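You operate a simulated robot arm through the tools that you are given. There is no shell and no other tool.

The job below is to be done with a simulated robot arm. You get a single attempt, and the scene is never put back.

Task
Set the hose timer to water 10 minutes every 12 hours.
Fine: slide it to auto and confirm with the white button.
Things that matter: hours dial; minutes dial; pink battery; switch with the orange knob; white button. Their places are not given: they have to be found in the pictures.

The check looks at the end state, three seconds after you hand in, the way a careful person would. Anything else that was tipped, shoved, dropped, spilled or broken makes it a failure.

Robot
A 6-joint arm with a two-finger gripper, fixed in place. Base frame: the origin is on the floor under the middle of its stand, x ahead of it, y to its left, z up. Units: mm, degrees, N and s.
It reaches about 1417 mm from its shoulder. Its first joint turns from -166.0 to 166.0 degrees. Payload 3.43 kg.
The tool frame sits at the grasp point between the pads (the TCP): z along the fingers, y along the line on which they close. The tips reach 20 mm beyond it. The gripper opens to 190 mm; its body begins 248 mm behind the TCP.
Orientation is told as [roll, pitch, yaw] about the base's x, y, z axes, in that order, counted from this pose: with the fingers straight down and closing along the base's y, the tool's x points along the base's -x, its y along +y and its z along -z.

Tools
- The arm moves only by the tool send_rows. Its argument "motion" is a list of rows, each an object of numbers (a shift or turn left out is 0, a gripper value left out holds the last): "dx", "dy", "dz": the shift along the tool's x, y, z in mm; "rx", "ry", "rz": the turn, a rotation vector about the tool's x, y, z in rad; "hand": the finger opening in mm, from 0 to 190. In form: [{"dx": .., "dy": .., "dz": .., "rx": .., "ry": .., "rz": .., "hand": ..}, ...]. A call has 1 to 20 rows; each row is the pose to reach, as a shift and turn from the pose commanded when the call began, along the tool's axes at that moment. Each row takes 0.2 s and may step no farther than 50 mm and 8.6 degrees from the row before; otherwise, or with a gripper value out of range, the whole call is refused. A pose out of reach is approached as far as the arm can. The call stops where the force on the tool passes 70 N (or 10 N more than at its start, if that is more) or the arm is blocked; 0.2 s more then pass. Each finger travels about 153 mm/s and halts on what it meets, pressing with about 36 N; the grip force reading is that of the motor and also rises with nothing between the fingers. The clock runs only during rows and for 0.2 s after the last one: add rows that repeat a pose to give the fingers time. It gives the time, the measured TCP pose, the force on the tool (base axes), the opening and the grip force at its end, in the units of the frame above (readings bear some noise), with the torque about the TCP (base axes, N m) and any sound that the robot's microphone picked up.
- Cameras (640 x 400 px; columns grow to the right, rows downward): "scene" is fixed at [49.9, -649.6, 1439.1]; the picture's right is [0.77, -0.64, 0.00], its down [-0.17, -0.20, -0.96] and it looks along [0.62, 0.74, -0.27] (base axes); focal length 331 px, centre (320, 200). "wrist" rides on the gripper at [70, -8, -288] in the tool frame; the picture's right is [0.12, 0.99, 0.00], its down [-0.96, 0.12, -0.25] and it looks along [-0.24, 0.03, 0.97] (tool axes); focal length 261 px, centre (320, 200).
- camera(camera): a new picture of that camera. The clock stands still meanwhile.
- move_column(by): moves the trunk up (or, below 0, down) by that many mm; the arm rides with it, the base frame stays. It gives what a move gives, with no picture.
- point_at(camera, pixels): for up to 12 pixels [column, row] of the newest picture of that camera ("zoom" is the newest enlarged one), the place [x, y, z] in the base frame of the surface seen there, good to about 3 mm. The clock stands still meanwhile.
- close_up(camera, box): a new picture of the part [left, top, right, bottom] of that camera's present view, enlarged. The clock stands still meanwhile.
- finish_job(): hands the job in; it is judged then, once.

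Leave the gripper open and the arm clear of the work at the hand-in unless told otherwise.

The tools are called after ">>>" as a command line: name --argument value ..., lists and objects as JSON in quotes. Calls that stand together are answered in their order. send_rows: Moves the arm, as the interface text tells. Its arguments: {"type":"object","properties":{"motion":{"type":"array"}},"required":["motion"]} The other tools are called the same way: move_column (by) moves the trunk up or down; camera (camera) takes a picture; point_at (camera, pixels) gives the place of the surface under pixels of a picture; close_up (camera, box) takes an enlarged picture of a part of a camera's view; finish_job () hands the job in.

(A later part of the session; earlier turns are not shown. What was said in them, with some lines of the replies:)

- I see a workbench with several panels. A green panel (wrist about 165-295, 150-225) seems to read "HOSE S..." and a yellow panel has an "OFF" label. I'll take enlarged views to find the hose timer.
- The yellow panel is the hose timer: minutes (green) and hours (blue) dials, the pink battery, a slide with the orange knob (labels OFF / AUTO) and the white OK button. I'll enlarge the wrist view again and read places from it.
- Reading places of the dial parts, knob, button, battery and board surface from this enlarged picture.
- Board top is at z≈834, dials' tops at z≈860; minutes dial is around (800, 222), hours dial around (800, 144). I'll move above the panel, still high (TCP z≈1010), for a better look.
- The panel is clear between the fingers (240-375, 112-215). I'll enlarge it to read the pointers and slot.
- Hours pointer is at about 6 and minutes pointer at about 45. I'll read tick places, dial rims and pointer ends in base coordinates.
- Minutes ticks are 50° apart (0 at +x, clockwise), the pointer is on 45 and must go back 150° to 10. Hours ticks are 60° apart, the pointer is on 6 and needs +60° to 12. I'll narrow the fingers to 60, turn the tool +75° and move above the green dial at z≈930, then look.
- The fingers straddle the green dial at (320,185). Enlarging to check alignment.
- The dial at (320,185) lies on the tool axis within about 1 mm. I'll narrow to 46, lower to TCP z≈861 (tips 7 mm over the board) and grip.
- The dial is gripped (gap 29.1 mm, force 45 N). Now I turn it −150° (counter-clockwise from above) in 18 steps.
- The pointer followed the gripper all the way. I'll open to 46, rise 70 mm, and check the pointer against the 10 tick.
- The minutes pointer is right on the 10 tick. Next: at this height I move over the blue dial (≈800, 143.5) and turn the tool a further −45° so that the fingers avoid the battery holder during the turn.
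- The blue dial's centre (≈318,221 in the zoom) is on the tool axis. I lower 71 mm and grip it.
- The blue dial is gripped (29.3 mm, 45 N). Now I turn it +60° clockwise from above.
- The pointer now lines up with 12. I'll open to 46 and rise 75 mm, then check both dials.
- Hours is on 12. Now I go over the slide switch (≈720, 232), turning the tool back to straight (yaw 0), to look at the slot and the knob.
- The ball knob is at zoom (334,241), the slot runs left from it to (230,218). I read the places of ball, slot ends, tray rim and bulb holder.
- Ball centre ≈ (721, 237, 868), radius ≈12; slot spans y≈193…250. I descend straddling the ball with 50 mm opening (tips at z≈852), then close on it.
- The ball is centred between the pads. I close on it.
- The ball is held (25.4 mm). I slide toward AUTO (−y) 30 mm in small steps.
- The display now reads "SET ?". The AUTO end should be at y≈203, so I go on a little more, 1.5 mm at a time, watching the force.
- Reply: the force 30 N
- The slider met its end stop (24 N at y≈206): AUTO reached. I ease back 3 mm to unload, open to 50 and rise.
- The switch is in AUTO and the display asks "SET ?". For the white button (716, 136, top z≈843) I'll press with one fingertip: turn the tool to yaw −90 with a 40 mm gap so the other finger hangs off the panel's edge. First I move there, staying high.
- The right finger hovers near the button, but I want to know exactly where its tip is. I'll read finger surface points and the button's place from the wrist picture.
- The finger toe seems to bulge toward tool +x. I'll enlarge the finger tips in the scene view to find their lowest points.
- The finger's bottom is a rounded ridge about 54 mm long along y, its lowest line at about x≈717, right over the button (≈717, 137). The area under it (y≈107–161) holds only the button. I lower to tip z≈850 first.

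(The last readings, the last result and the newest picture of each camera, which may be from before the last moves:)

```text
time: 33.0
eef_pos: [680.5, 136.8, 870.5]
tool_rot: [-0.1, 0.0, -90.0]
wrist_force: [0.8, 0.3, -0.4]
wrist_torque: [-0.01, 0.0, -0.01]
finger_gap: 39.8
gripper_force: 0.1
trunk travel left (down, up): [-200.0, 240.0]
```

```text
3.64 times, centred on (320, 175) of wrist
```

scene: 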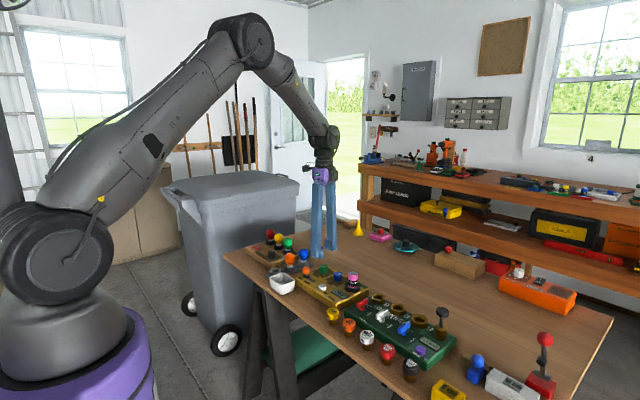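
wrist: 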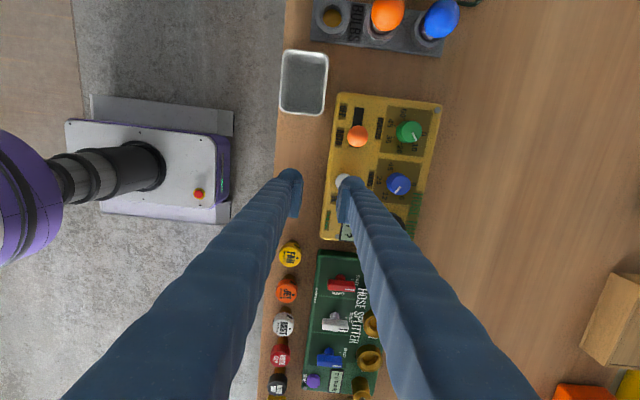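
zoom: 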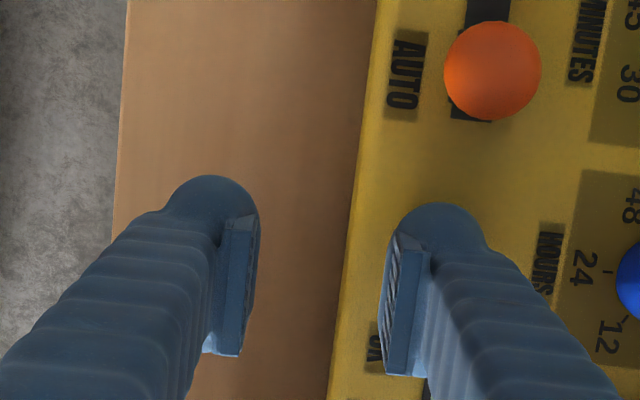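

The fingertip sits right over the button with the other finger off the panel. I press down slowly.

>>> send_rows --motion '[{"dz": 2}, {"dz": 4}, {"dz": 6}, {"dz": 7}, {"dz": 8}, {"dz": 9}]'

>>> close_up --camera "scene" --box '[285, 235, 375, 312]'

```text
time: 34.4
eef_pos: [680.4, 137.2, 861.7]
tool_rot: [0.0, 0.1, -90.0]
wrist_force: [0.1, -1.2, 1.2]
wrist_torque: [-0.03, -0.02, -0.01]
finger_gap: 40.2
gripper_force: 0.0
trunk travel left (down, up): [-200.0, 240.0]
```

```text
5.19 times, centred on (330, 274) of scene
```

zoom: 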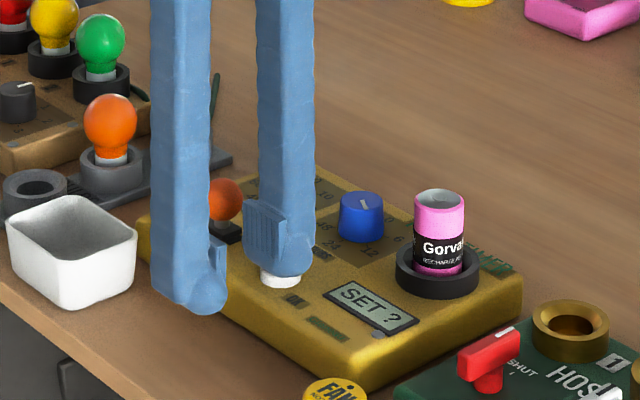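

Hardly any force yet and still "SET ?". I press a little farther, 1 mm per row.

>>> send_rows --motion '[{"dz": 1}, {"dz": 2}, {"dz": 3}, {"dz": 3}]'

>>> close_up --camera "scene" --box '[285, 235, 375, 312]'

```text
time: 35.4
eef_pos: [679.6, 136.4, 857.8]
tool_rot: [0.0, 0.0, -90.0]
wrist_force: [0.0, -0.2, 4.1]
wrist_torque: [0.05, -0.12, -0.02]
finger_gap: 40.0
gripper_force: 0.1
trunk travel left (down, up): [-200.0, 240.0]
heard: click
```

```text
5.19 times, centred on (330, 274) of scene
```

zoom: 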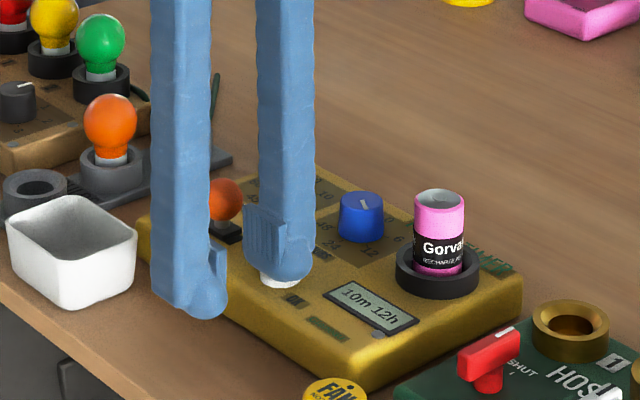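

A click was heard and the display reads "10m 12h". I now lift straight up, clear of the panel.

>>> send_rows --motion '[{"dz": -5}, {"dz": -15}, {"dz": -35}, {"dz": -65}, {"dz": -100}, {"dz": -140}, {"dz": -180}, {"dz": -200}, {"dz": -200}]'

>>> close_up --camera "scene" --box '[265, 235, 375, 312]'

>>> camera --camera "wrist"

>>> camera --camera "scene"

```text
time: 37.4
eef_pos: [679.6, 136.1, 1058.6]
tool_rot: [-0.1, 0.0, -90.0]
wrist_force: [0.3, -0.3, -1.1]
wrist_torque: [-0.01, 0.0, -0.02]
finger_gap: 40.0
gripper_force: 0.1
trunk travel left (down, up): [-200.0, 240.0]
```

```text
5.19 times, centred on (320, 274) of scene
```

zoom: 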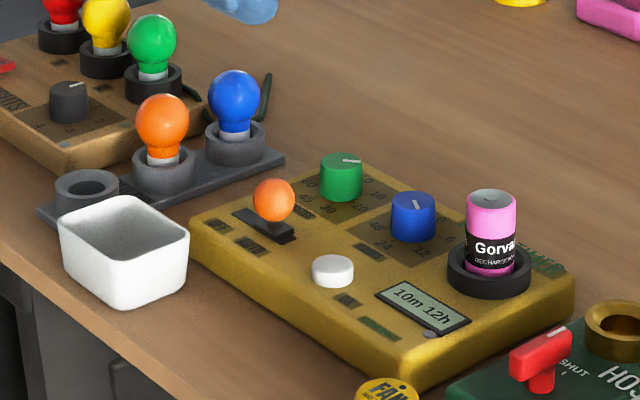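

```text
taken
```

wrist: 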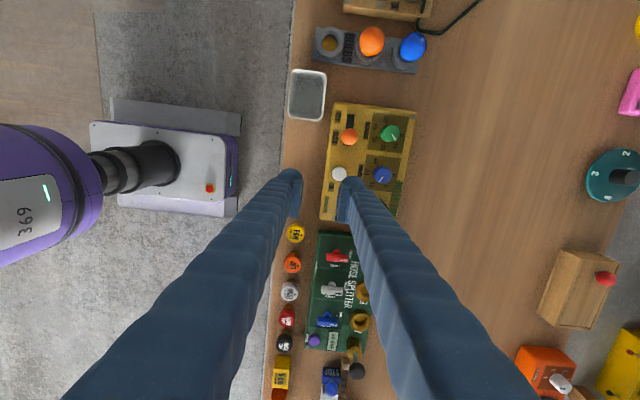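

```text
taken
```

scene: 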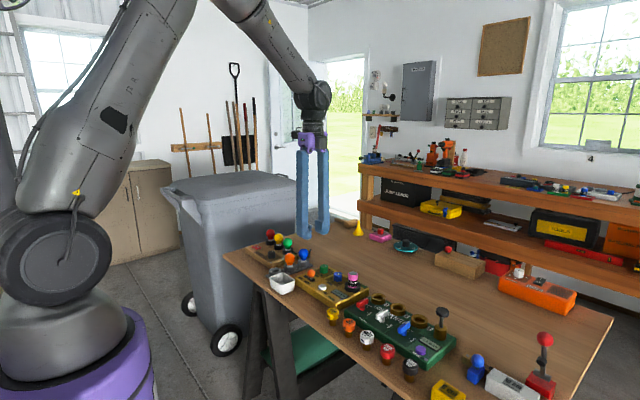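

The display stays at "10m 12h", the button has come back up, and battery and neighbours look undisturbed. I open the gripper fully here in free space and check the display once more.

>>> send_rows --motion '[{"hand": 80}, {"hand": 120}, {"hand": 160}, {"hand": 190}, {"dz": -30}, {"dz": -60}, {"dz": -60}]'

>>> close_up --camera "scene" --box '[265, 235, 375, 312]'

>>> close_up --camera "wrist" --box '[290, 70, 430, 230]'

```text
time: 39.0
eef_pos: [677.5, 137.6, 1118.7]
tool_rot: [-0.1, 0.0, -90.0]
wrist_force: [1.0, 0.1, -0.3]
wrist_torque: [0.01, -0.01, 0.01]
finger_gap: 190.2
gripper_force: 0.1
trunk travel left (down, up): [-200.0, 240.0]
```

```text
5.19 times, centred on (320, 274) of scene
```

zoom: 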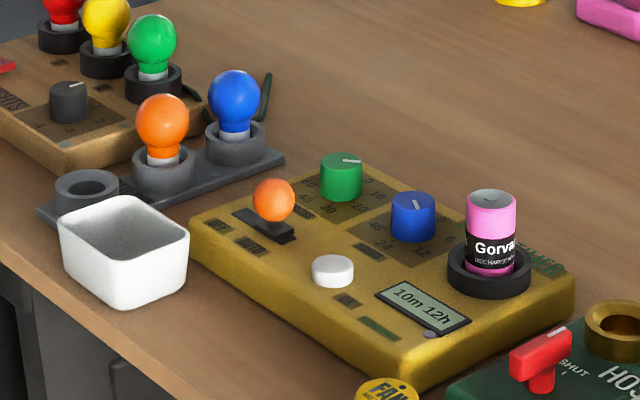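

```text
2.50 times, centred on (360, 150) of wrist
```

zoom: 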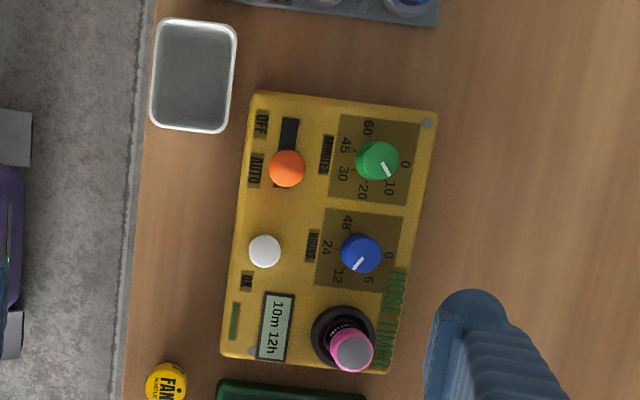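

Minutes is at 10, hours is at 12, the switch is at AUTO and the display shows "10m 12h". The gripper is open and well clear, so I hand the job in.

>>> finish_job

```text
The job is handed in.
```

The hose timer is set to water for 10 minutes every 12 hours, and the job is handed in.

- **Dials:** the minutes dial was turned from 45 to 10 and the hours dial from 6 to 12. Both pointers sit on their marks.
- **Switch:** the orange knob is at its end stop on AUTO. The display then asked "SET ?".
- **White button:** one press gave a click, and the display now reads "10m 12h".

The battery was not touched, and nothing nearby looked moved in the last pictures. The gripper is open and well above the panel.
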